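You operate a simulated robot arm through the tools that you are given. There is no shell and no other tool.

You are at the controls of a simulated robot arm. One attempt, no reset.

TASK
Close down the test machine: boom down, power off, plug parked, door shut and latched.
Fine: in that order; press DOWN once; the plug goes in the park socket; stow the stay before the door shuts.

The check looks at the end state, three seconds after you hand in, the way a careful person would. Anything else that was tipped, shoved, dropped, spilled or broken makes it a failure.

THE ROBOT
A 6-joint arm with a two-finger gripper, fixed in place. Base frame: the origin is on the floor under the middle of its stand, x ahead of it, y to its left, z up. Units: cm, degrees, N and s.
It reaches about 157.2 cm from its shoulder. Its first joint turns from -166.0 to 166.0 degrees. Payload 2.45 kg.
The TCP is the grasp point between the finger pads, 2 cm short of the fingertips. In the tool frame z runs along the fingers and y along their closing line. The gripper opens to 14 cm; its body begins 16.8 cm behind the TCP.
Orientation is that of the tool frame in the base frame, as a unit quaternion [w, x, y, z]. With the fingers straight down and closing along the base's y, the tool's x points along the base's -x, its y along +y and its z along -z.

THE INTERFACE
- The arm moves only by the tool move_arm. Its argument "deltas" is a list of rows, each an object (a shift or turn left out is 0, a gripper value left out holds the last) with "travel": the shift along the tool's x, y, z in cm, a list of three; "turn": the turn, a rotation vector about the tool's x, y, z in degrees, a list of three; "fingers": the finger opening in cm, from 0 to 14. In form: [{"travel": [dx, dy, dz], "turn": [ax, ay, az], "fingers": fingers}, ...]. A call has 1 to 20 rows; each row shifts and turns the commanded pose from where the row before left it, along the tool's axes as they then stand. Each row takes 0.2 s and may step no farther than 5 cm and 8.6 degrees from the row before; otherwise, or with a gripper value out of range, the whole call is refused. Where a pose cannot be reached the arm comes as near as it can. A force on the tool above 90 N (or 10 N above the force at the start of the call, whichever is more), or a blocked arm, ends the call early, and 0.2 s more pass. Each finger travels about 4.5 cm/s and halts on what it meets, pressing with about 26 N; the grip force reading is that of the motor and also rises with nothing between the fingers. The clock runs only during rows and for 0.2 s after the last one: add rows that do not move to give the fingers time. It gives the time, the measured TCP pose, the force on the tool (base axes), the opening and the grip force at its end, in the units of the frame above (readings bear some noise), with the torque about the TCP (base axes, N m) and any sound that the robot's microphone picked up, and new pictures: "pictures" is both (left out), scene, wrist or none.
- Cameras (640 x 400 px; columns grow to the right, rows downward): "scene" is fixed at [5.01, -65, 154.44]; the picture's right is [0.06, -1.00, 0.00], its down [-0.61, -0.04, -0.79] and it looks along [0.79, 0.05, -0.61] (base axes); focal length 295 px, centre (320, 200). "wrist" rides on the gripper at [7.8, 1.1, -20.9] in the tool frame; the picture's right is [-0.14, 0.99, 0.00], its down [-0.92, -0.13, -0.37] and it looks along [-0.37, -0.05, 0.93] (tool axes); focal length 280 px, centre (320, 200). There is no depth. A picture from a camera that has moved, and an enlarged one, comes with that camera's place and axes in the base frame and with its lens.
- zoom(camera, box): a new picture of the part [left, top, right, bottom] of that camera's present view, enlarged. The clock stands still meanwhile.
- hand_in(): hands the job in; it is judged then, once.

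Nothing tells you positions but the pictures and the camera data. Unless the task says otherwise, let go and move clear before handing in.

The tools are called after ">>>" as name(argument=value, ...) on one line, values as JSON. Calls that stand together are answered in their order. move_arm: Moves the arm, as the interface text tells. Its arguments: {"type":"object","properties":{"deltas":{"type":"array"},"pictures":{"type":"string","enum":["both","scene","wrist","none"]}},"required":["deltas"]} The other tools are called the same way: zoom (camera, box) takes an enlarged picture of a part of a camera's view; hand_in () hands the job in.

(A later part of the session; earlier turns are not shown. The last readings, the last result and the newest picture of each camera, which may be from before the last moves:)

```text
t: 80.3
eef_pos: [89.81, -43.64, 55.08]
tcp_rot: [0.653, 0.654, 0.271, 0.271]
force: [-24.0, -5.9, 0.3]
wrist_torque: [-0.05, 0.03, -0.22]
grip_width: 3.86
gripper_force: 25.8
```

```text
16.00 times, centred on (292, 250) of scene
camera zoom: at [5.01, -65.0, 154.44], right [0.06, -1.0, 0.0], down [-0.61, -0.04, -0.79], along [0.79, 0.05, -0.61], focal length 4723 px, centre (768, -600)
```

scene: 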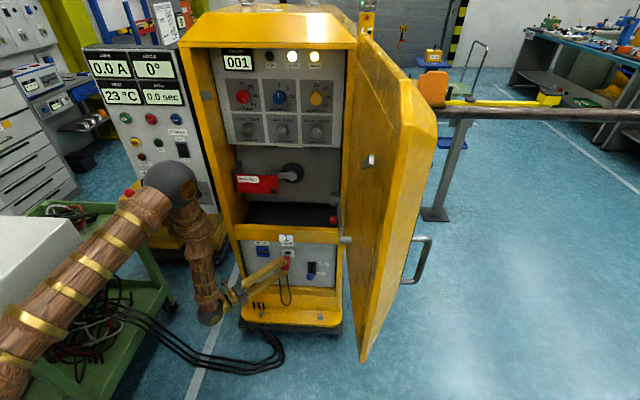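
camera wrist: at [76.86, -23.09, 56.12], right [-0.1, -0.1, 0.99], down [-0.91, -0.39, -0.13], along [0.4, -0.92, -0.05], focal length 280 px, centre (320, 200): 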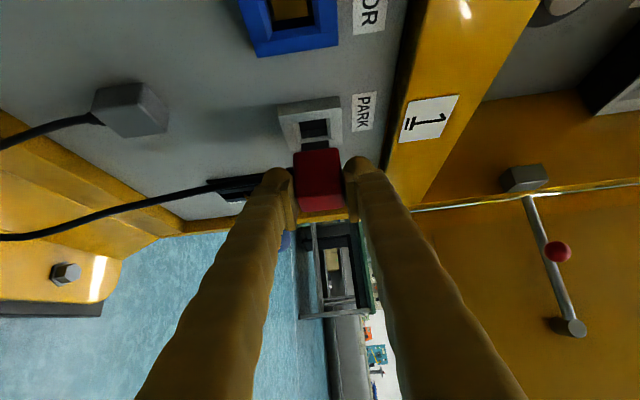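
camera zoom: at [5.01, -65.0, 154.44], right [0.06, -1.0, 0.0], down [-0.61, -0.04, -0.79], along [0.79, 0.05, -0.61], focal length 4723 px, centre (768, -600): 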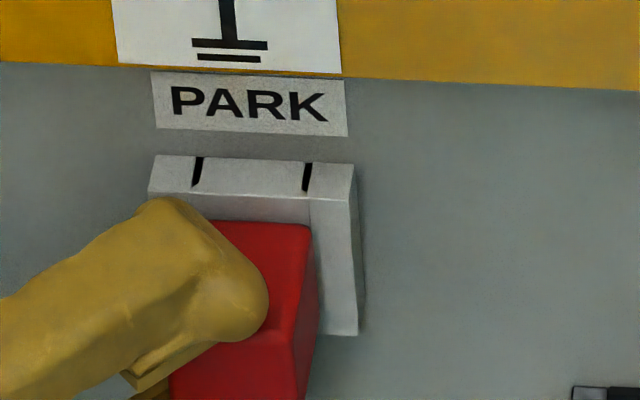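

The geometry shows the body flush with the frame, with the remaining gap just the bevel. Opening the fingers in place now.

>>> move_arm(deltas=[{"fingers": 5}, {"fingers": 5}, {"travel": [0, 0, 0]}], pictures="both")

>>> zoom(camera="scene", box=[276, 240, 308, 260])

>>> zoom(camera="wrist", box=[260, 110, 380, 185])

```text
t: 81.1
eef_pos: [89.83, -43.53, 55.23]
tcp_rot: [0.653, 0.653, 0.271, 0.271]
force: [0.1, 0.5, 0.2]
wrist_torque: [0.02, -0.01, -0.04]
grip_width: 4.99
gripper_force: 0.0
camera wrist: at [80.59, -23.33, 56.11], right [-0.1, -0.1, 0.99], down [-0.91, -0.39, -0.13], along [0.4, -0.92, -0.05], focal length 280 px, centre (320, 200)
```

scene: 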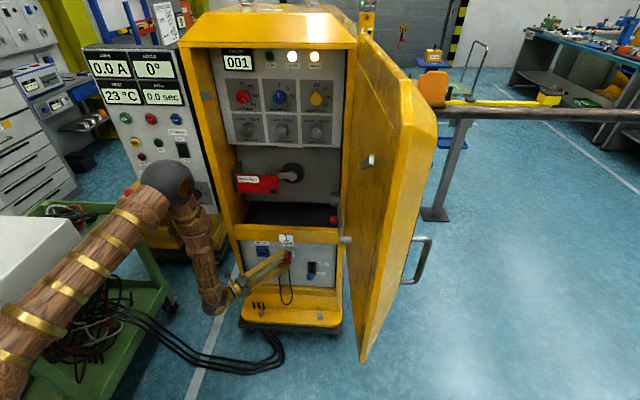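
wrist: 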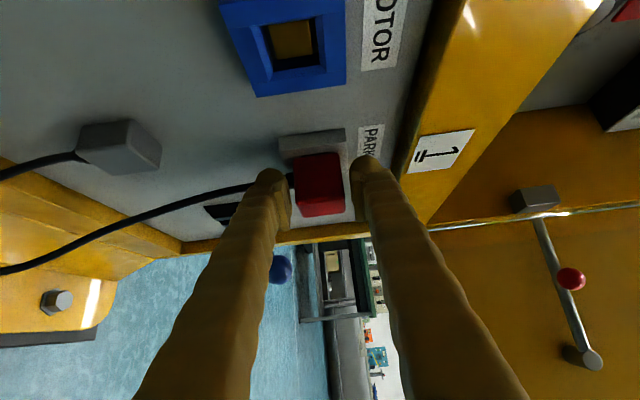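

```text
16.00 times, centred on (292, 250) of scene
camera zoom: at [5.01, -65.0, 154.44], right [0.06, -1.0, 0.0], down [-0.61, -0.04, -0.79], along [0.79, 0.05, -0.61], focal length 4723 px, centre (768, -600)
```

zoom: 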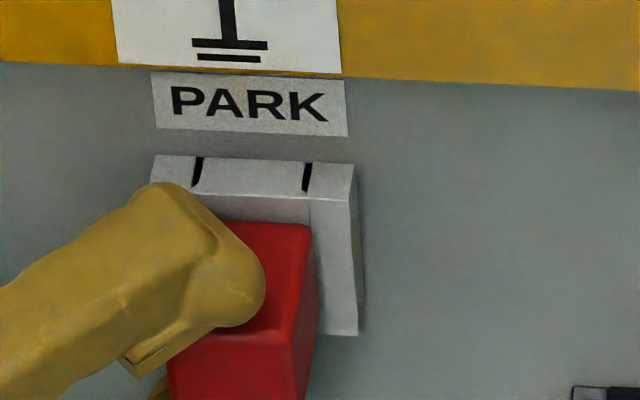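

```text
5.33 times, centred on (320, 148) of wrist
camera zoom: at [80.59, -23.33, 56.11], right [-0.1, -0.1, 0.99], down [-0.91, -0.39, -0.13], along [0.4, -0.92, -0.05], focal length 1495 px, centre (320, 480)
```

zoom: 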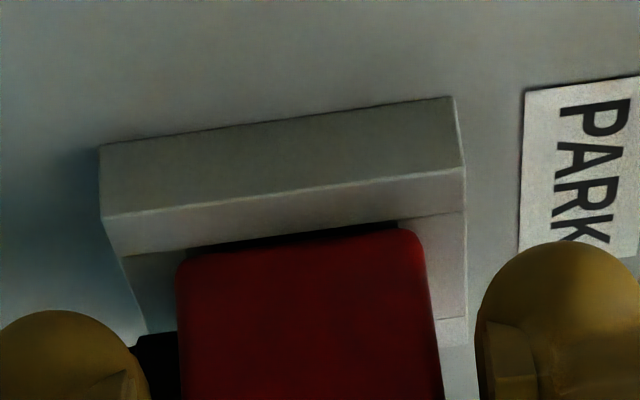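

The plug is holding on its own. I'll open wider, wait a moment and check that it stays put.

>>> move_arm(deltas=[{"fingers": 8}, {"fingers": 8}, {"travel": [0, 0, 0]}, {"travel": [0, 0, 0]}, {"travel": [0, 0, 0]}, {"travel": [0, 0, 0]}], pictures="none")

>>> zoom(camera="scene", box=[276, 240, 308, 260])

>>> zoom(camera="wrist", box=[260, 110, 380, 185])

```text
t: 82.5
eef_pos: [89.85, -43.56, 55.01]
tcp_rot: [0.652, 0.654, 0.271, 0.27]
force: [0.4, 0.1, 0.8]
wrist_torque: [-0.04, -0.05, -0.01]
grip_width: 7.99
gripper_force: 0.1
```

```text
16.00 times, centred on (292, 250) of scene
camera zoom: at [5.01, -65.0, 154.44], right [0.06, -1.0, 0.0], down [-0.61, -0.04, -0.79], along [0.79, 0.05, -0.61], focal length 4723 px, centre (768, -600)
```

zoom: 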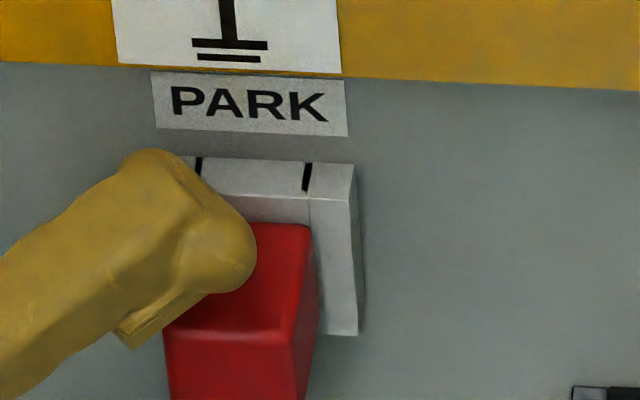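

```text
5.33 times, centred on (320, 148) of wrist
camera zoom: at [80.58, -23.34, 56.1], right [-0.1, -0.1, 0.99], down [-0.91, -0.39, -0.13], along [0.4, -0.92, -0.05], focal length 1495 px, centre (320, 480)
```

zoom: 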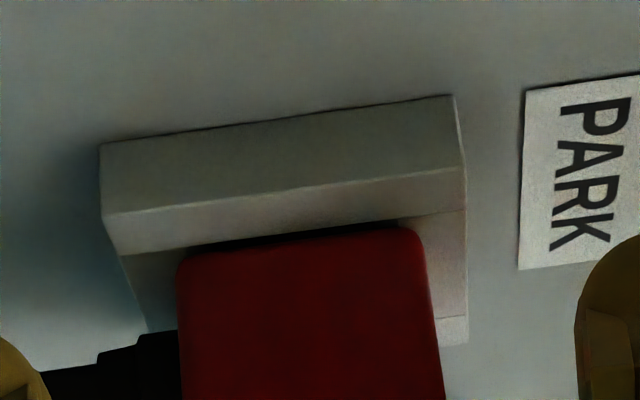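

The plug stays seated in PARK with nothing touching it. I'll retreat along the tool axis away from it.

>>> move_arm(deltas=[{"travel": [0, 0, -1.5]}, {"travel": [0, 0, -2.5]}, {"travel": [0, 0, -3]}, {"travel": [-3, 0, -3]}, {"travel": [-3, 0, -3]}, {"travel": [-3, 0, -3]}], pictures="both")

>>> zoom(camera="scene", box=[256, 230, 320, 270])

```text
t: 83.9
eef_pos: [72.17, -38.75, 55.12]
tcp_rot: [0.653, 0.654, 0.27, 0.271]
force: [-0.5, 0.1, 0.0]
wrist_torque: [0.01, 0.03, 0.01]
grip_width: 7.97
gripper_force: 0.0
camera wrist: at [62.91, -18.47, 56.14], right [-0.1, -0.1, 0.99], down [-0.91, -0.39, -0.13], along [0.4, -0.92, -0.05], focal length 280 px, centre (320, 200)
```

scene: 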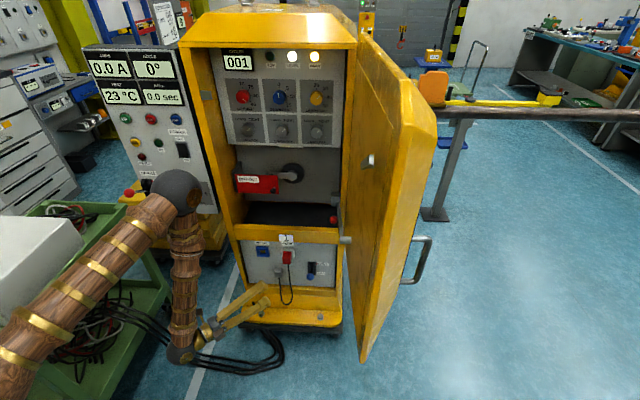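
wrist: 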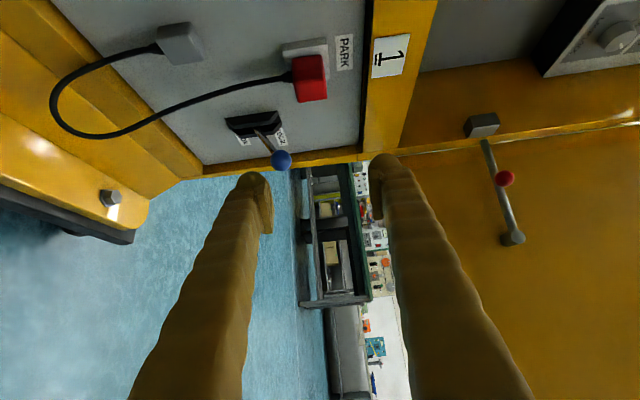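

```text
10.00 times, centred on (288, 250) of scene
camera zoom: at [5.01, -65.0, 154.44], right [0.06, -1.0, 0.0], down [-0.61, -0.04, -0.79], along [0.79, 0.05, -0.61], focal length 2952 px, centre (640, -300)
```

zoom: 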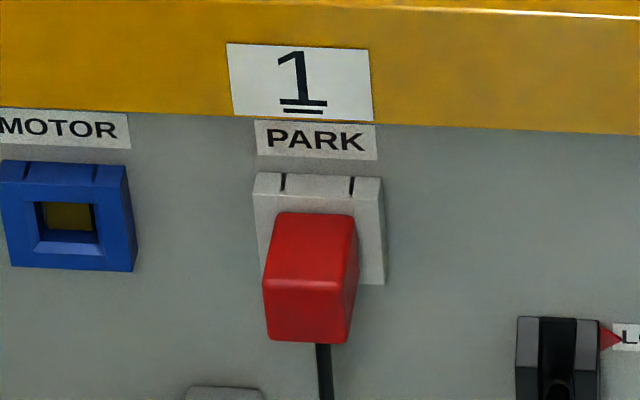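

The plug is properly parked, with its cable down and MOTOR empty. Next is the stay, so I'll look closely at it, its pivot block and the door contact.

>>> zoom(camera="wrist", box=[430, 90, 590, 270])

>>> zoom(camera="scene", box=[310, 170, 390, 260])

>>> zoom(camera="scene", box=[320, 40, 440, 130])

>>> zoom(camera="wrist", box=[630, 0, 640, 400])

```text
2.22 times, centred on (510, 180) of wrist
camera zoom: at [62.91, -18.47, 56.14], right [-0.1, -0.1, 0.99], down [-0.91, -0.39, -0.13], along [0.4, -0.92, -0.05], focal length 623 px, centre (-102, 244)
```

zoom: 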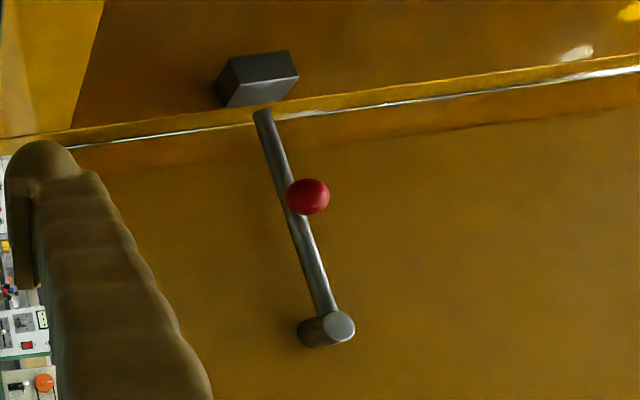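

```text
4.44 times, centred on (350, 215) of scene
camera zoom: at [5.01, -65.0, 154.44], right [0.06, -1.0, 0.0], down [-0.61, -0.04, -0.79], along [0.79, 0.05, -0.61], focal length 1312 px, centre (187, 133)
```

zoom: 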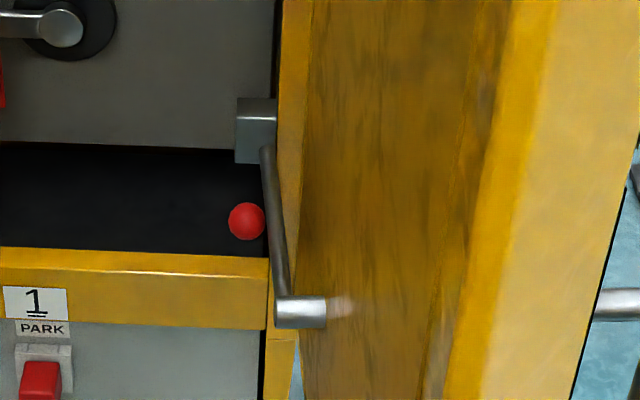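

```text
4.44 times, centred on (380, 85) of scene
camera zoom: at [5.01, -65.0, 154.44], right [0.06, -1.0, 0.0], down [-0.61, -0.04, -0.79], along [0.79, 0.05, -0.61], focal length 1312 px, centre (53, 711)
```

zoom: 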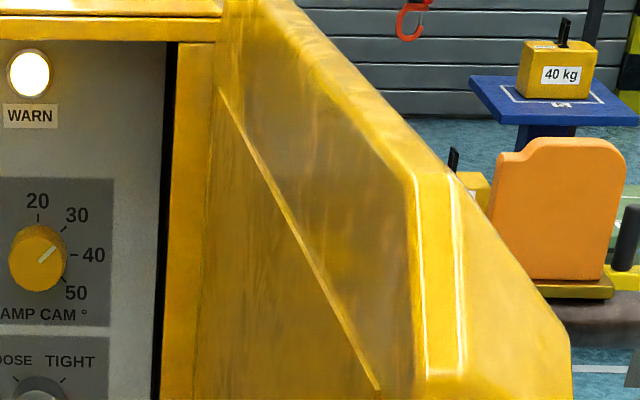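

```text
1.00 times, centred on (635, 200) of wrist (not enlarged: the box is as wide or as high as the picture)
camera zoom: at [62.91, -18.47, 56.14], right [-0.1, -0.1, 0.99], down [-0.91, -0.39, -0.13], along [0.4, -0.92, -0.05], focal length 280 px, centre (5, 200)
```

zoom: 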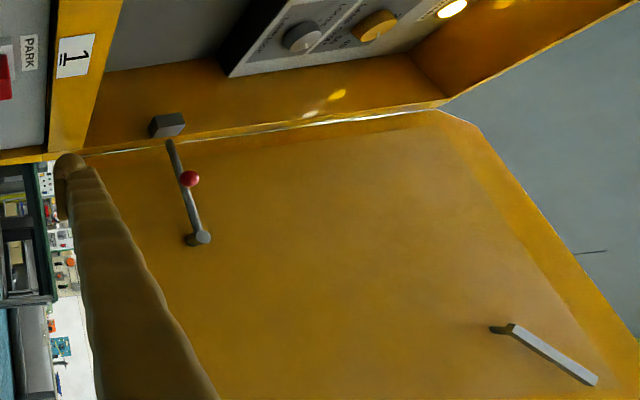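

The thick boss is on the door and the rod runs from it to the grey block on the jamb, so the stay is hinged on the door with its free end on the block. I'll rise and turn to face the stay squarely for a close look.

>>> move_arm(deltas=[{"travel": [0, 5, 0]}, {"travel": [0, 5, 0]}, {"travel": [0, 5, 0]}, {"travel": [0, 5, 0]}, {"travel": [0, 5, 0]}, {"travel": [0, 5, 0]}, {"travel": [0, 5, 0]}, {"turn": [0, -7.5, 0]}, {"turn": [0, -7.5, 0]}, {"turn": [0, -7.5, 0]}, {"turn": [0, -7.5, 0]}, {"turn": [0, -7.5, 0]}, {"turn": [0, -7.5, 0]}], pictures="both")

```text
t: 86.7
eef_pos: [72.13, -38.64, 89.95]
tcp_rot: [0.707, 0.707, 0.0, -0.001]
force: [0.3, -0.3, -1.1]
wrist_torque: [-0.01, 0.04, 0.0]
grip_width: 8.0
gripper_force: 0.0
camera wrist: at [79.96, -17.82, 91.0], right [-0.14, 0.0, 0.99], down [-0.92, 0.37, -0.13], along [-0.37, -0.93, -0.05], focal length 280 px, centre (320, 200)
```

scene: 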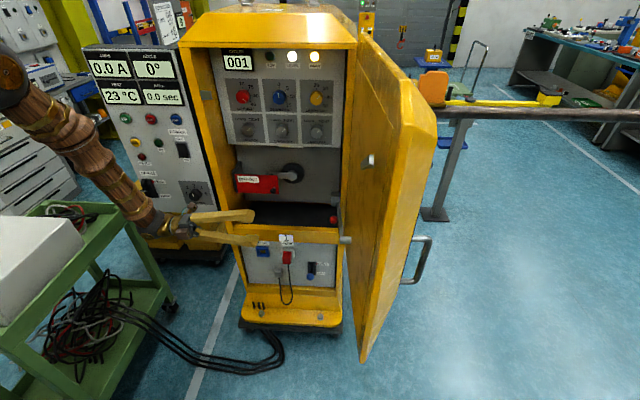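
wrist: 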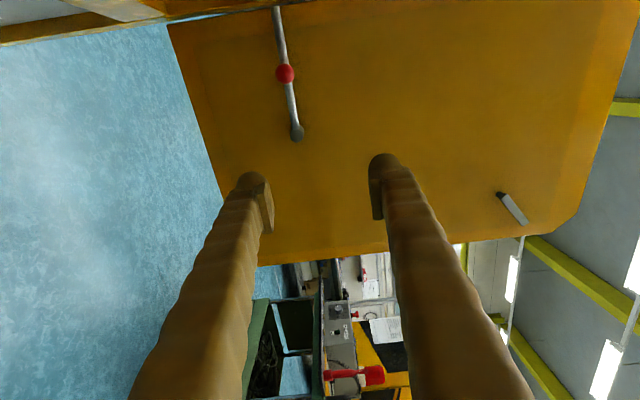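

>>> zoom(camera="wrist", box=[200, 0, 380, 20])

>>> zoom(camera="wrist", box=[240, 0, 340, 10])

>>> zoom(camera="wrist", box=[240, 90, 340, 160])

>>> zoom(camera="wrist", box=[440, 150, 600, 250])

```text
3.56 times, centred on (290, 10) of wrist
camera zoom: at [79.96, -17.82, 91.0], right [-0.14, 0.0, 0.99], down [-0.92, 0.37, -0.13], along [-0.37, -0.93, -0.05], focal length 997 px, centre (427, 876)
```

zoom: 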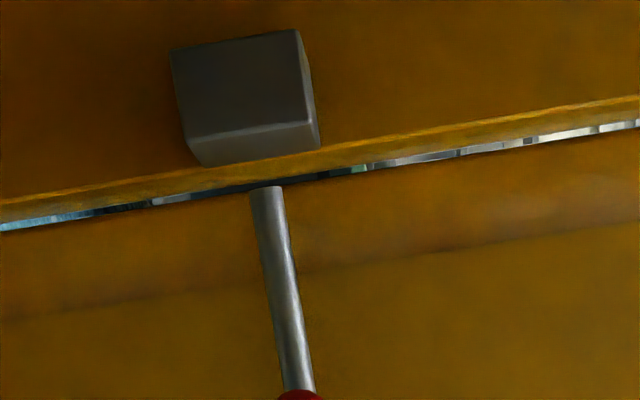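

```text
6.40 times, centred on (290, 5) of wrist
camera zoom: at [79.96, -17.82, 91.0], right [-0.14, 0.0, 0.99], down [-0.92, 0.37, -0.13], along [-0.37, -0.93, -0.05], focal length 1794 px, centre (512, 1448)
```

zoom: 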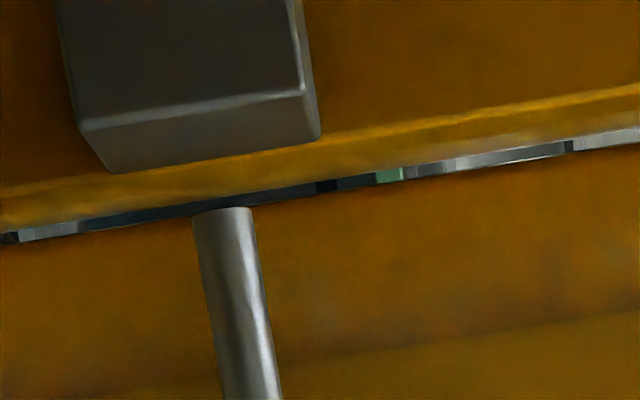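

```text
5.71 times, centred on (290, 125) of wrist
camera zoom: at [79.96, -17.82, 91.0], right [-0.14, 0.0, 0.99], down [-0.92, 0.37, -0.13], along [-0.37, -0.93, -0.05], focal length 1602 px, centre (491, 629)
```

zoom: 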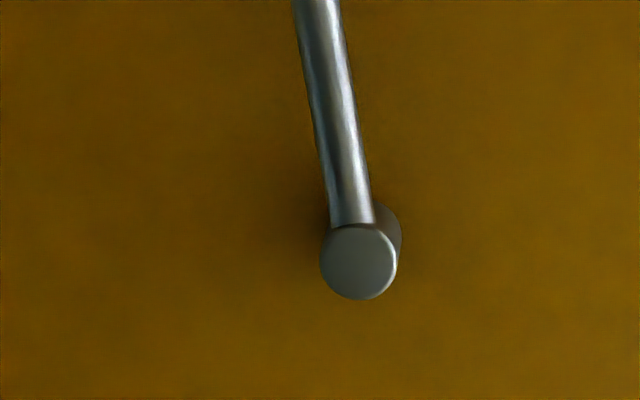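

```text
4.00 times, centred on (520, 200) of wrist
camera zoom: at [79.96, -17.82, 91.0], right [-0.14, 0.0, 0.99], down [-0.92, 0.37, -0.13], along [-0.37, -0.93, -0.05], focal length 1122 px, centre (-480, 200)
```

zoom: 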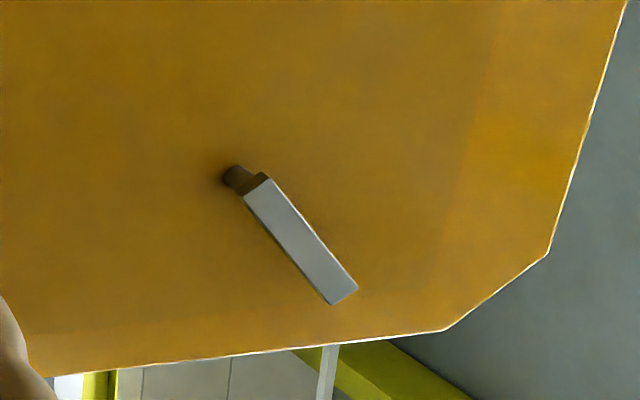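

The stay's rod is hinged on the door boss at ≈[73.3, -66.5, 86.2]. Its free end faces the jamb block, and the knob is at ≈[82.75, -65.1, 86.1]. I'll come in on the knob with the fingers above and below it.

>>> move_arm(deltas=[{"travel": [2.65, -0.98, 3.35]}, {"travel": [2.65, -0.98, 3.35]}, {"travel": [2.65, -0.98, 3.35]}, {"travel": [2.65, -0.98, 3.35]}, {"travel": [0, 0, 4]}, {"travel": [0, 0, 0]}], pictures="both")

>>> zoom(camera="wrist", box=[220, 80, 420, 205])

>>> zoom(camera="scene", box=[270, 180, 398, 260])

```text
t: 88.1
eef_pos: [82.78, -56.04, 86.13]
tcp_rot: [0.707, 0.707, 0.0, 0.0]
force: [0.0, -0.1, -0.4]
wrist_torque: [0.01, -0.01, 0.01]
grip_width: 7.96
gripper_force: 0.1
camera wrist: at [90.62, -35.13, 87.16], right [-0.14, 0.0, 0.99], down [-0.92, 0.37, -0.13], along [-0.36, -0.93, -0.05], focal length 280 px, centre (320, 200)
```

scene: 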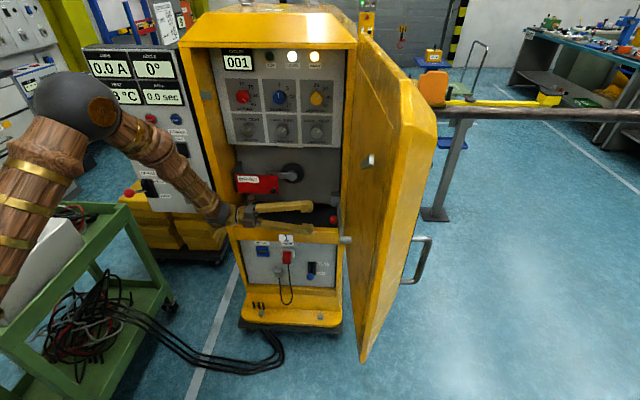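
wrist: 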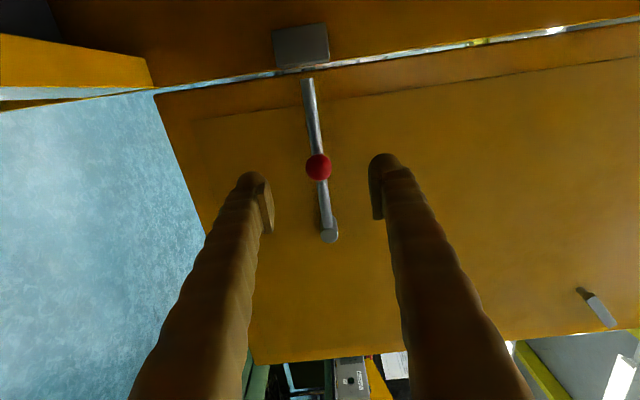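

```text
3.20 times, centred on (320, 142) of wrist
camera zoom: at [90.62, -35.13, 87.16], right [-0.14, 0.0, 0.99], down [-0.92, 0.37, -0.13], along [-0.36, -0.93, -0.05], focal length 897 px, centre (320, 384)
```

zoom: 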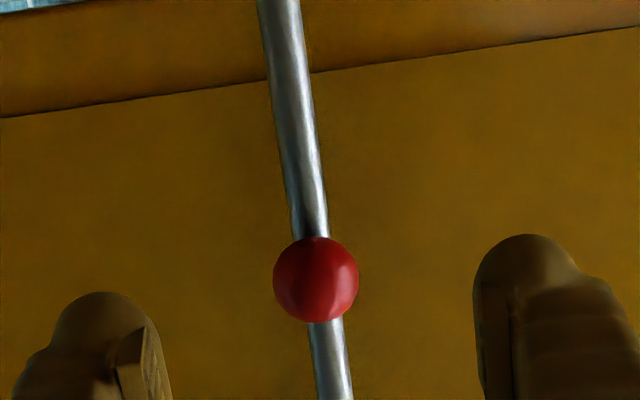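

```text
5.00 times, centred on (334, 220) of scene
camera zoom: at [5.01, -65.0, 154.44], right [0.06, -1.0, 0.0], down [-0.61, -0.04, -0.79], along [0.79, 0.05, -0.61], focal length 1476 px, centre (250, 100)
```

zoom: 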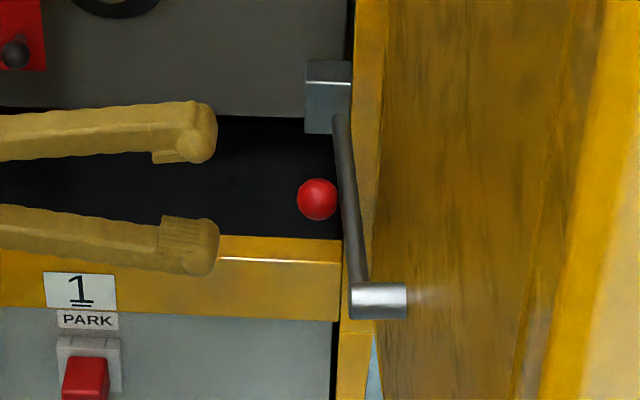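

The knob is exactly on the tool axis. I'll advance and close on it.

>>> move_arm(deltas=[{"travel": [0, 0, 3]}, {"travel": [0, 0, 3]}, {"travel": [0, 0, 2.6]}, {"fingers": 4.5}, {"fingers": 4.5}, {"fingers": 0}, {"fingers": 0}, {"fingers": 0}], pictures="both")

>>> zoom(camera="scene", box=[270, 180, 398, 260])

```text
t: 89.9
eef_pos: [82.72, -64.4, 85.95]
tcp_rot: [0.707, 0.707, 0.0, -0.001]
force: [2.2, -2.9, -4.7]
wrist_torque: [0.04, -0.16, 0.04]
grip_width: 2.68
gripper_force: 39.8
camera wrist: at [90.52, -43.59, 87.1], right [-0.14, 0.0, 0.99], down [-0.92, 0.37, -0.13], along [-0.36, -0.93, -0.05], focal length 280 px, centre (320, 200)
```

scene: 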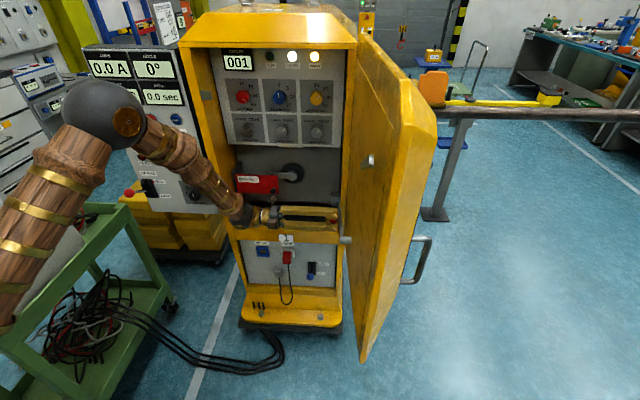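
wrist: 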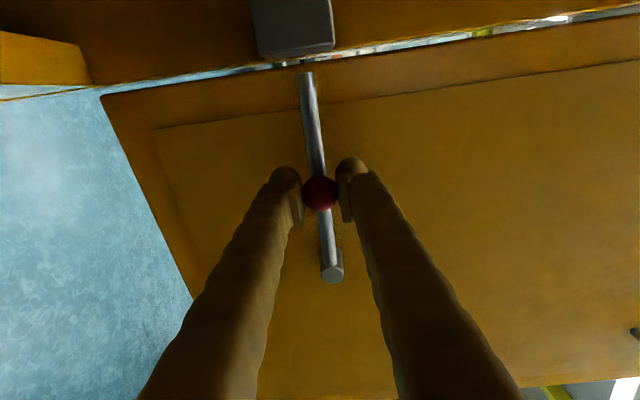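

```text
5.00 times, centred on (334, 220) of scene
camera zoom: at [5.01, -65.0, 154.44], right [0.06, -1.0, 0.0], down [-0.61, -0.04, -0.79], along [0.79, 0.05, -0.61], focal length 1476 px, centre (250, 100)
```

zoom: 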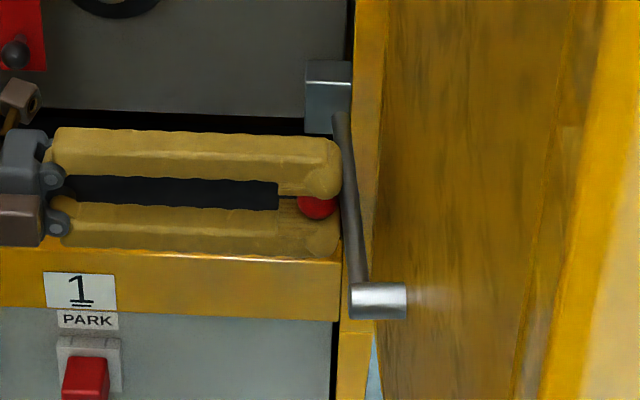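

I have the knob. I'll test by moving it gently up along its arc about the boss, rolling with the rod.

>>> move_arm(deltas=[{"travel": [-0.01, 0.41, 0], "turn": [0, 0, 2.5]}, {"travel": [-0.01, 0.41, 0], "turn": [0, 0, 2.5]}, {"travel": [0, 0, 0]}], pictures="wrist")

>>> zoom(camera="scene", box=[270, 180, 398, 260])

```text
t: 90.7
eef_pos: [82.73, -64.37, 86.96]
tcp_rot: [0.706, 0.707, -0.03, 0.03]
force: [-3.8, 11.5, -2.3]
wrist_torque: [-0.01, 0.0, 0.32]
grip_width: 2.66
gripper_force: 45.4
camera wrist: at [90.35, -43.67, 88.62], right [-0.22, 0.0, 0.97], down [-0.91, 0.37, -0.21], along [-0.36, -0.93, -0.08], focal length 280 px, centre (320, 200)
```

wrist: 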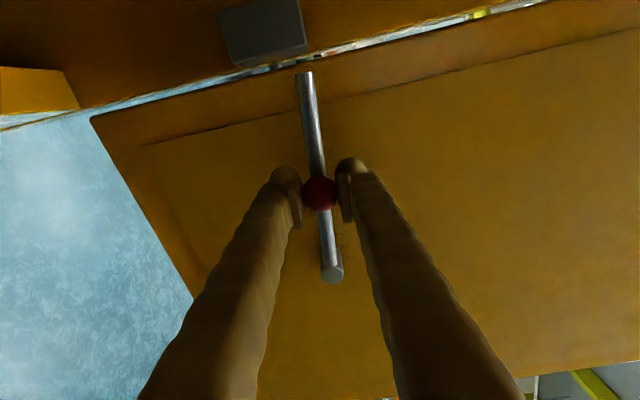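

```text
5.00 times, centred on (334, 220) of scene
camera zoom: at [5.01, -65.0, 154.44], right [0.06, -1.0, 0.0], down [-0.61, -0.04, -0.79], along [0.79, 0.05, -0.61], focal length 1476 px, centre (250, 100)
```

zoom: 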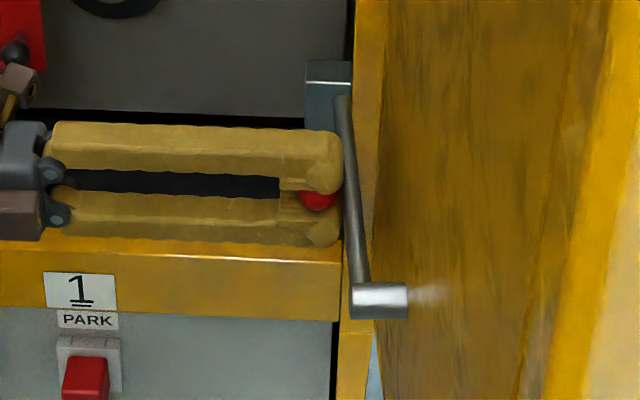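

It swings up freely. I'll centre the grip on the knob and carry on along the arc to about 45°.

>>> move_arm(deltas=[{"travel": [0, 0, 0.3]}, {"travel": [-0.036, 0.824, 0.016], "turn": [0, 0, 5]}, {"travel": [-0.036, 0.824, 0.027], "turn": [0, 0, 5]}, {"travel": [-0.036, 0.824, 0.037], "turn": [0, 0, 5]}, {"travel": [-0.036, 0.824, 0.047], "turn": [0, 0, 5]}, {"travel": [-0.036, 0.824, 0.057], "turn": [0, 0, 5]}, {"travel": [-0.036, 0.824, 0.067], "turn": [0, 0, 5]}, {"travel": [-0.036, 0.824, 0.075], "turn": [0, 0, 5]}, {"travel": [-0.036, 0.824, 0.084], "turn": [0, 0, 5]}], pictures="both")

>>> zoom(camera="scene", box=[270, 160, 398, 240])

```text
t: 92.8
eef_pos: [80.49, -65.15, 92.15]
tcp_rot: [0.649, 0.658, -0.266, 0.273]
force: [26.2, -19.5, -19.1]
wrist_torque: [0.43, -0.31, -0.51]
grip_width: 2.58
gripper_force: 45.3
stopped in row 9: the force on the tool passed its limit at 94 N (the readings are from after the stop); the commanded pose is now the measured one
camera wrist: at [85.03, -44.42, 98.55], right [-0.8, -0.01, 0.61], down [-0.57, 0.37, -0.74], along [-0.21, -0.93, -0.3], focal length 280 px, centre (320, 200)
```

scene: 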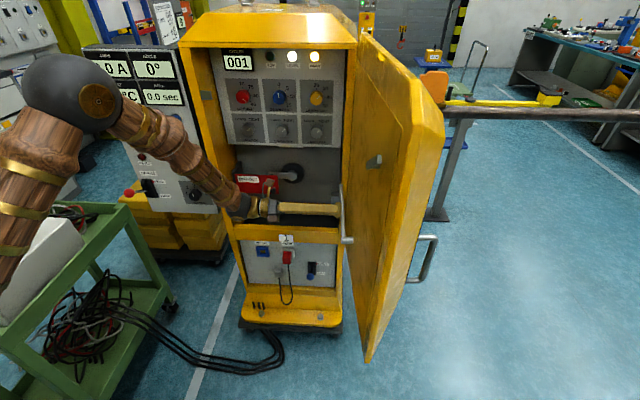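
wrist: 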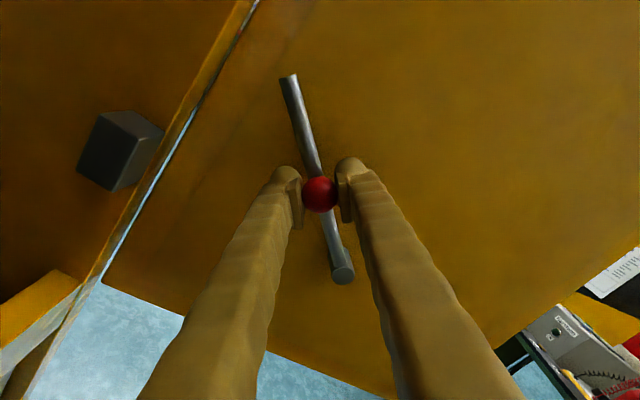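

```text
5.00 times, centred on (334, 200) of scene
camera zoom: at [5.01, -65.0, 154.44], right [0.06, -1.0, 0.0], down [-0.61, -0.04, -0.79], along [0.79, 0.05, -0.61], focal length 1476 px, centre (250, 200)
```

zoom: 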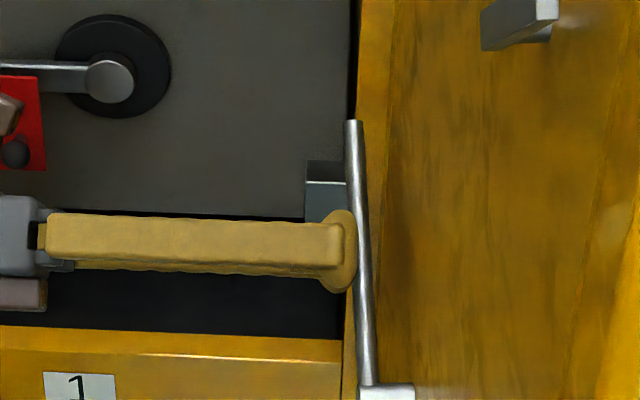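

The rod is up about 40°, but forces built up because I was also pushing the door slightly. I'll pause to let it settle and check the forces.

>>> move_arm(deltas=[{"travel": [0, 0, 0]}, {"travel": [0, 0, 0]}], pictures="none")

>>> zoom(camera="wrist", box=[220, 60, 420, 300])

```text
t: 93.4
eef_pos: [80.47, -65.18, 92.27]
tcp_rot: [0.651, 0.657, -0.268, 0.272]
force: [41.4, -24.3, -32.9]
wrist_torque: [0.26, -0.21, -0.4]
grip_width: 2.59
gripper_force: 45.3
```

```text
1.67 times, centred on (320, 180) of wrist
camera zoom: at [85.03, -44.39, 98.56], right [-0.8, -0.01, 0.61], down [-0.57, 0.37, -0.74], along [-0.21, -0.93, -0.3], focal length 467 px, centre (320, 233)
```

zoom: 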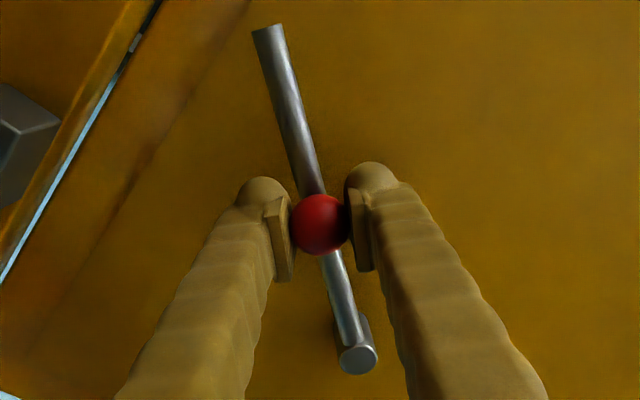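

The resistance is tangential, about 50 N, so there's a firm stop near 40°. I'll ease back to unload it, release the knob and see how the stay behaves on its own.

>>> move_arm(deltas=[{"travel": [0, -0.4, 0]}, {"travel": [0, -0.4, -0.1]}, {"travel": [0, 0, 0]}], pictures="none")

>>> zoom(camera="scene", box=[270, 160, 398, 240])

```text
t: 94.2
eef_pos: [80.77, -65.23, 91.88]
tcp_rot: [0.651, 0.656, -0.268, 0.272]
force: [-11.6, -2.0, 0.2]
wrist_torque: [-0.21, 0.44, -0.01]
grip_width: 2.56
gripper_force: 45.3
```

```text
5.00 times, centred on (334, 200) of scene
camera zoom: at [5.01, -65.0, 154.44], right [0.06, -1.0, 0.0], down [-0.61, -0.04, -0.79], along [0.79, 0.05, -0.61], focal length 1476 px, centre (250, 200)
```

zoom: 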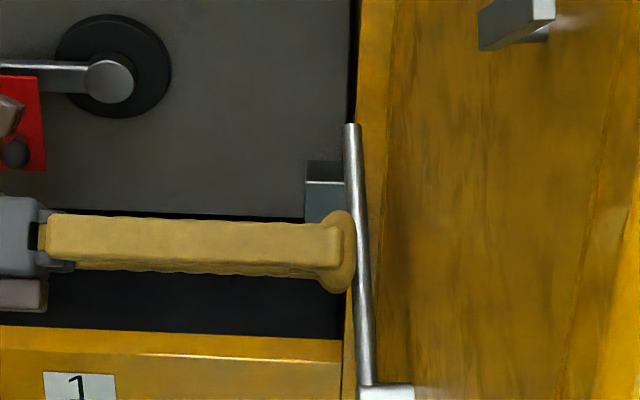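

>>> move_arm(deltas=[{"fingers": 7}, {"fingers": 7}, {"travel": [0, 0, 0]}, {"travel": [0, 0, 0]}, {"travel": [0, 0, 0]}], pictures="both")

>>> zoom(camera="scene", box=[270, 160, 398, 240])

>>> zoom(camera="wrist", box=[220, 60, 420, 300])

```text
t: 95.4
eef_pos: [80.93, -65.1, 91.8]
tcp_rot: [0.651, 0.656, -0.268, 0.272]
force: [-0.6, 0.5, -0.7]
wrist_torque: [-0.01, 0.01, 0.03]
grip_width: 6.97
gripper_force: 0.1
camera wrist: at [85.47, -44.32, 98.13], right [-0.8, -0.01, 0.6], down [-0.57, 0.37, -0.74], along [-0.21, -0.93, -0.3], focal length 280 px, centre (320, 200)
```

scene: 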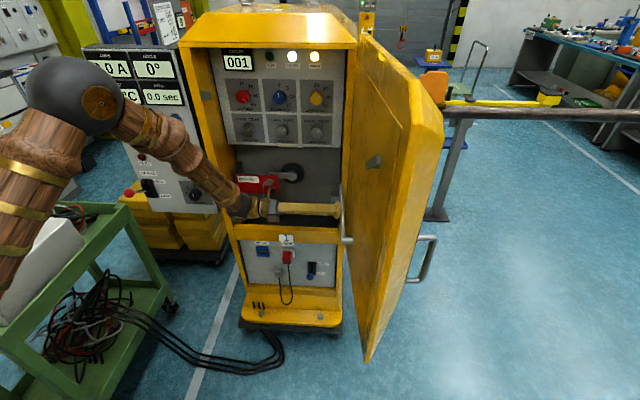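
wrist: 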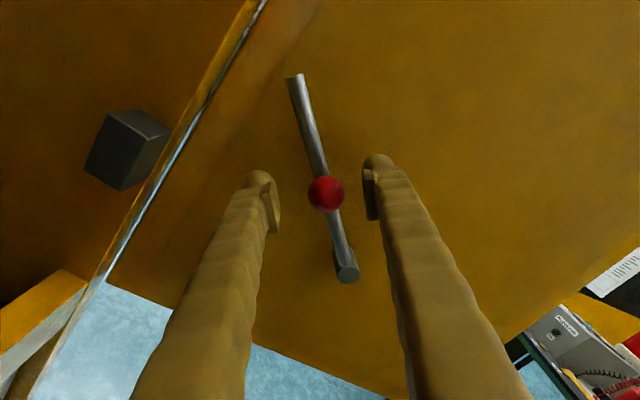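

```text
5.00 times, centred on (334, 200) of scene
camera zoom: at [5.01, -65.0, 154.44], right [0.06, -1.0, 0.0], down [-0.61, -0.04, -0.79], along [0.79, 0.05, -0.61], focal length 1476 px, centre (250, 200)
```

zoom: 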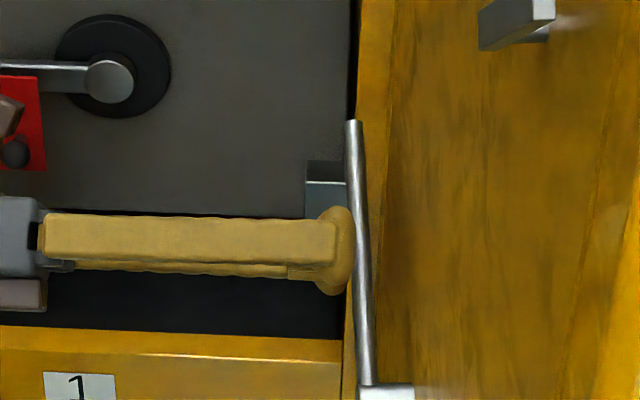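

```text
1.67 times, centred on (320, 180) of wrist
camera zoom: at [85.47, -44.32, 98.13], right [-0.8, -0.01, 0.6], down [-0.57, 0.37, -0.74], along [-0.21, -0.93, -0.3], focal length 467 px, centre (320, 233)
```

zoom: 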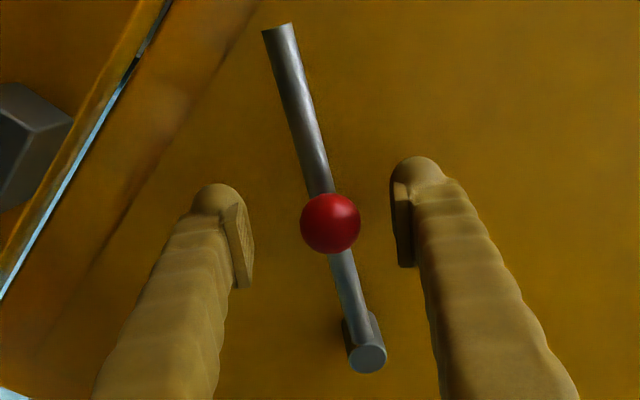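

The stay holds where it's left, so its hinge has friction. I'll push the knob up further with just the lower finger, without gripping, to see if it keeps going.

>>> move_arm(deltas=[{"travel": [0, 1.6, 0]}, {"travel": [0, 0.5, 0]}, {"travel": [0, 0.5, 0]}, {"travel": [0, 0.5, 0]}, {"travel": [0, 0, 0]}], pictures="wrist")

>>> zoom(camera="scene", box=[270, 160, 398, 240])

```text
t: 96.6
eef_pos: [78.69, -65.13, 93.92]
tcp_rot: [0.65, 0.657, -0.267, 0.271]
force: [8.0, -1.3, -12.3]
wrist_torque: [-0.05, 0.13, -0.01]
grip_width: 7.87
gripper_force: 6.8
camera wrist: at [83.29, -44.28, 100.28], right [-0.8, -0.01, 0.61], down [-0.57, 0.37, -0.74], along [-0.21, -0.93, -0.3], focal length 280 px, centre (320, 200)
```

wrist: 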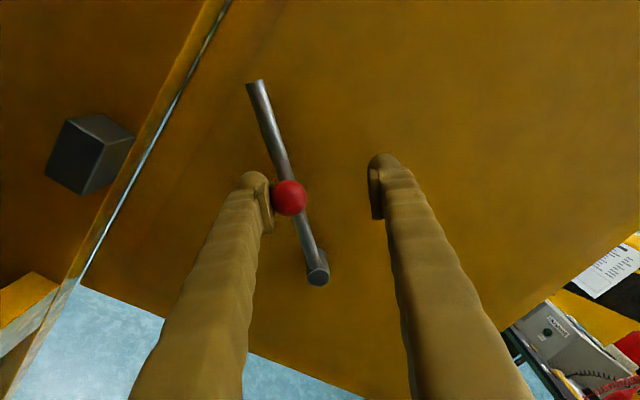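

```text
5.00 times, centred on (334, 200) of scene
camera zoom: at [5.01, -65.0, 154.44], right [0.06, -1.0, 0.0], down [-0.61, -0.04, -0.79], along [0.79, 0.05, -0.61], focal length 1476 px, centre (250, 200)
```

zoom: 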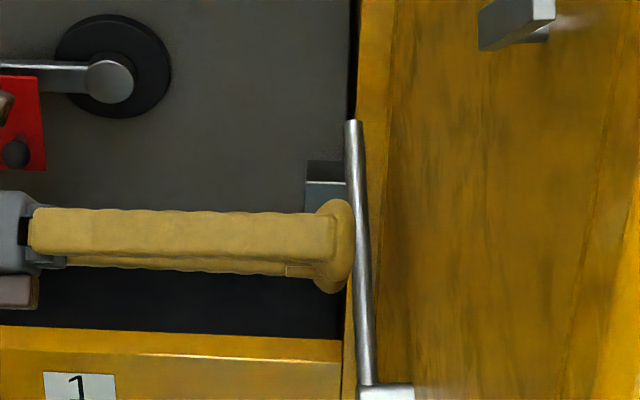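

It will not go past about 40° upward, so the travel up ends there. I'll test the other direction by pushing the knob down with the upper finger, rolling back as it goes.

>>> move_arm(deltas=[{"travel": [0, -2.3, 0], "fingers": 7}, {"travel": [0, -2.0, 0]}, {"travel": [-0.036, -0.82, 0], "turn": [0, 0, -5]}, {"travel": [-0.036, -0.82, 0], "turn": [0, 0, -5]}, {"travel": [-0.036, -0.82, 0], "turn": [0, 0, -5]}, {"travel": [-0.036, -0.82, 0], "turn": [0, 0, -5]}, {"travel": [0, 0, 0]}], pictures="wrist")

>>> zoom(camera="scene", box=[270, 160, 398, 240])

```text
t: 98.2
eef_pos: [83.59, -65.1, 88.37]
tcp_rot: [0.688, 0.693, -0.149, 0.155]
force: [-1.1, 0.8, -1.6]
wrist_torque: [0.06, 0.13, 0.06]
grip_width: 7.1
gripper_force: 1.0
camera wrist: at [90.08, -44.17, 92.57], right [-0.54, -0.01, 0.84], down [-0.79, 0.36, -0.5], along [-0.3, -0.93, -0.2], focal length 280 px, centre (320, 200)
```

wrist: 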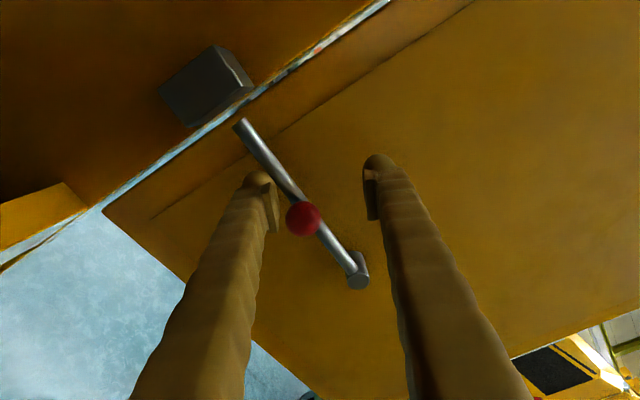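

```text
5.00 times, centred on (334, 200) of scene
camera zoom: at [5.01, -65.0, 154.44], right [0.06, -1.0, 0.0], down [-0.61, -0.04, -0.79], along [0.79, 0.05, -0.61], focal length 1476 px, centre (250, 200)
```

zoom: 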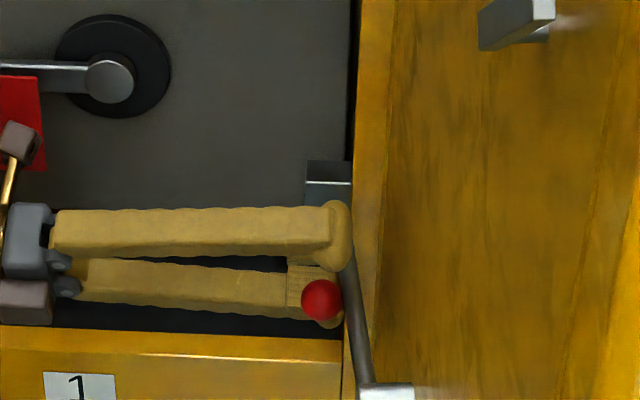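

The stay is back at horizontal. I'll gently push it below horizontal to test whether it can swing down.

>>> move_arm(deltas=[{"travel": [-0.8, -1.0, 0], "turn": [0, 0, -8]}, {"travel": [0, -1.0, 0], "turn": [0, 0, -8]}, {"travel": [0, -1.0, 0], "turn": [0, 0, -8]}, {"travel": [0, -0.6, 0]}, {"travel": [0, 0, 0]}], pictures="wrist")

>>> zoom(camera="scene", box=[270, 160, 398, 240])

```text
t: 99.4
eef_pos: [83.84, -65.19, 84.42]
tcp_rot: [0.705, 0.709, -0.002, 0.008]
force: [-0.2, -0.3, 0.3]
wrist_torque: [0.01, -0.02, 0.0]
grip_width: 7.02
gripper_force: 0.0
camera wrist: at [91.43, -44.23, 85.71], right [-0.15, -0.01, 0.99], down [-0.92, 0.36, -0.14], along [-0.36, -0.93, -0.06], focal length 280 px, centre (320, 200)
```

wrist: 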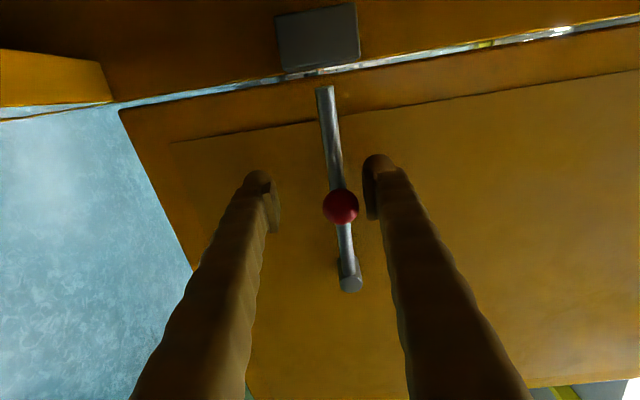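

```text
5.00 times, centred on (334, 200) of scene
camera zoom: at [5.01, -65.0, 154.44], right [0.06, -1.0, 0.0], down [-0.61, -0.04, -0.79], along [0.79, 0.05, -0.61], focal length 1476 px, centre (250, 200)
```

zoom: 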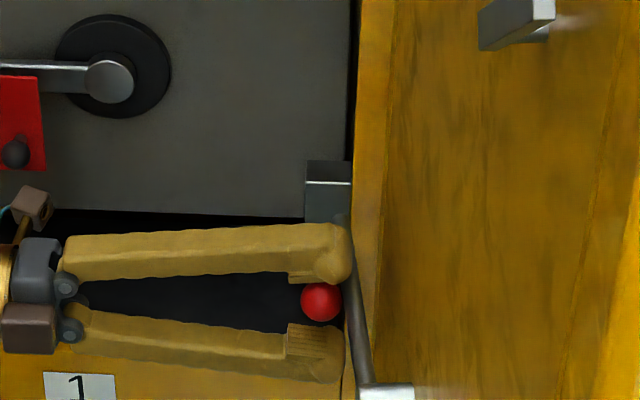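

>>> move_arm(deltas=[{"travel": [-0.9, -1.0, 0]}, {"travel": [0, -0.6, 0]}, {"travel": [0, -0.5, 0]}, {"travel": [0, -0.5, 0]}, {"travel": [0, 0, 0]}], pictures="wrist")

>>> zoom(camera="scene", box=[270, 160, 398, 240])

```text
t: 100.6
eef_pos: [82.96, -65.13, 82.21]
tcp_rot: [0.707, 0.708, -0.003, 0.009]
force: [5.0, -9.6, 54.1]
wrist_torque: [0.64, 0.44, -0.04]
grip_width: 10.26
gripper_force: 24.6
camera wrist: at [90.54, -44.14, 83.43], right [-0.15, 0.0, 0.99], down [-0.92, 0.36, -0.14], along [-0.36, -0.93, -0.06], focal length 280 px, centre (320, 200)
```

wrist: 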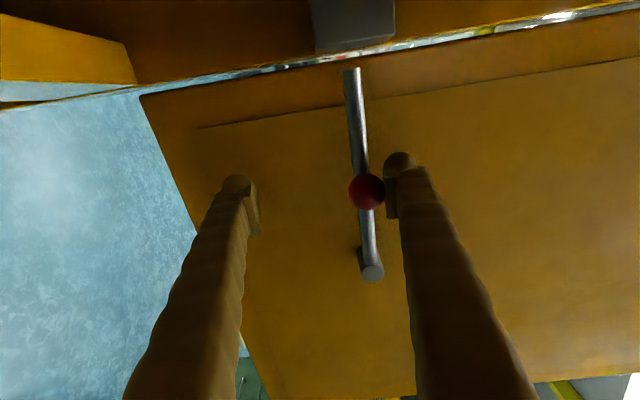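

```text
5.00 times, centred on (334, 200) of scene
camera zoom: at [5.01, -65.0, 154.44], right [0.06, -1.0, 0.0], down [-0.61, -0.04, -0.79], along [0.79, 0.05, -0.61], focal length 1476 px, centre (250, 200)
```

zoom: 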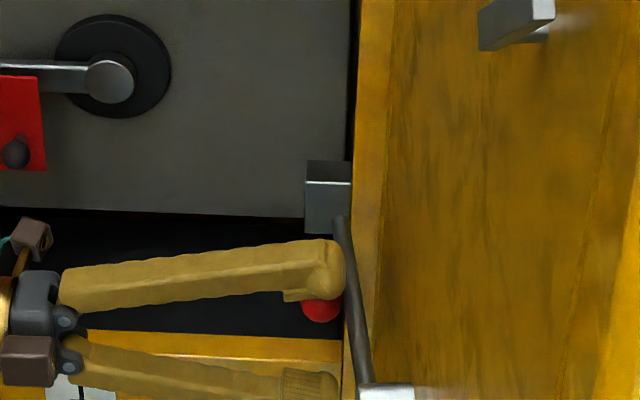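

It won't go below horizontal even at 54 N, and after my small push it dropped from 40° back down by itself. That points to a retained position at the top stop, and that position is the stow. I'll cage the knob loosely and lift it back up to the stop.

>>> move_arm(deltas=[{"travel": [-0.2, 3.9, 0], "fingers": 7}, {"fingers": 4.6}, {"travel": [0, 0, 0]}, {"travel": [0, 0.6, 0]}, {"travel": [-0.036, 0.824, 0.01], "turn": [0, 0, 5]}, {"travel": [-0.036, 0.824, 0.02], "turn": [0, 0, 5]}, {"travel": [-0.036, 0.824, 0.03], "turn": [0, 0, 5]}, {"travel": [-0.036, 0.824, 0.04], "turn": [0, 0, 5]}, {"travel": [0, 0, 0]}], pictures="wrist")

>>> zoom(camera="scene", box=[270, 160, 398, 240])

```text
t: 102.6
eef_pos: [81.98, -65.35, 89.48]
tcp_rot: [0.694, 0.697, -0.126, 0.131]
force: [1.6, 0.5, -1.1]
wrist_torque: [-0.01, 0.0, -0.01]
grip_width: 4.71
gripper_force: 1.3
camera wrist: at [88.71, -44.38, 93.35], right [-0.48, -0.01, 0.88], down [-0.82, 0.36, -0.45], along [-0.31, -0.93, -0.18], focal length 280 px, centre (320, 200)
```

wrist: 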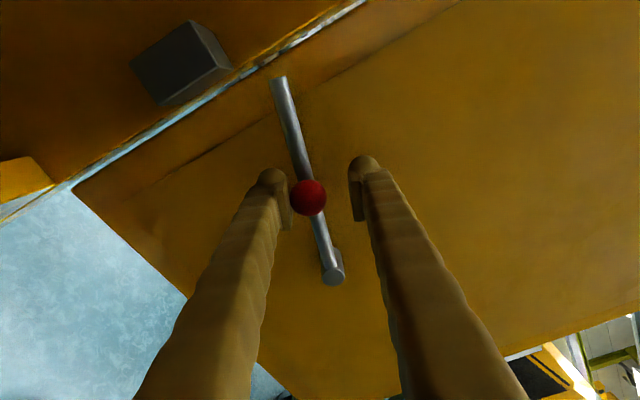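

```text
5.00 times, centred on (334, 200) of scene
camera zoom: at [5.01, -65.0, 154.44], right [0.06, -1.0, 0.0], down [-0.61, -0.04, -0.79], along [0.79, 0.05, -0.61], focal length 1476 px, centre (250, 200)
```

zoom: 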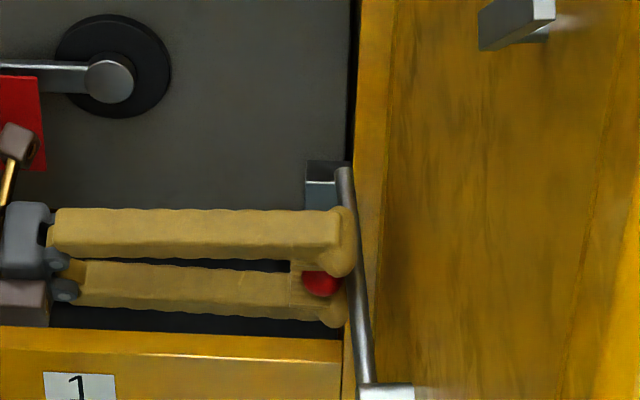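

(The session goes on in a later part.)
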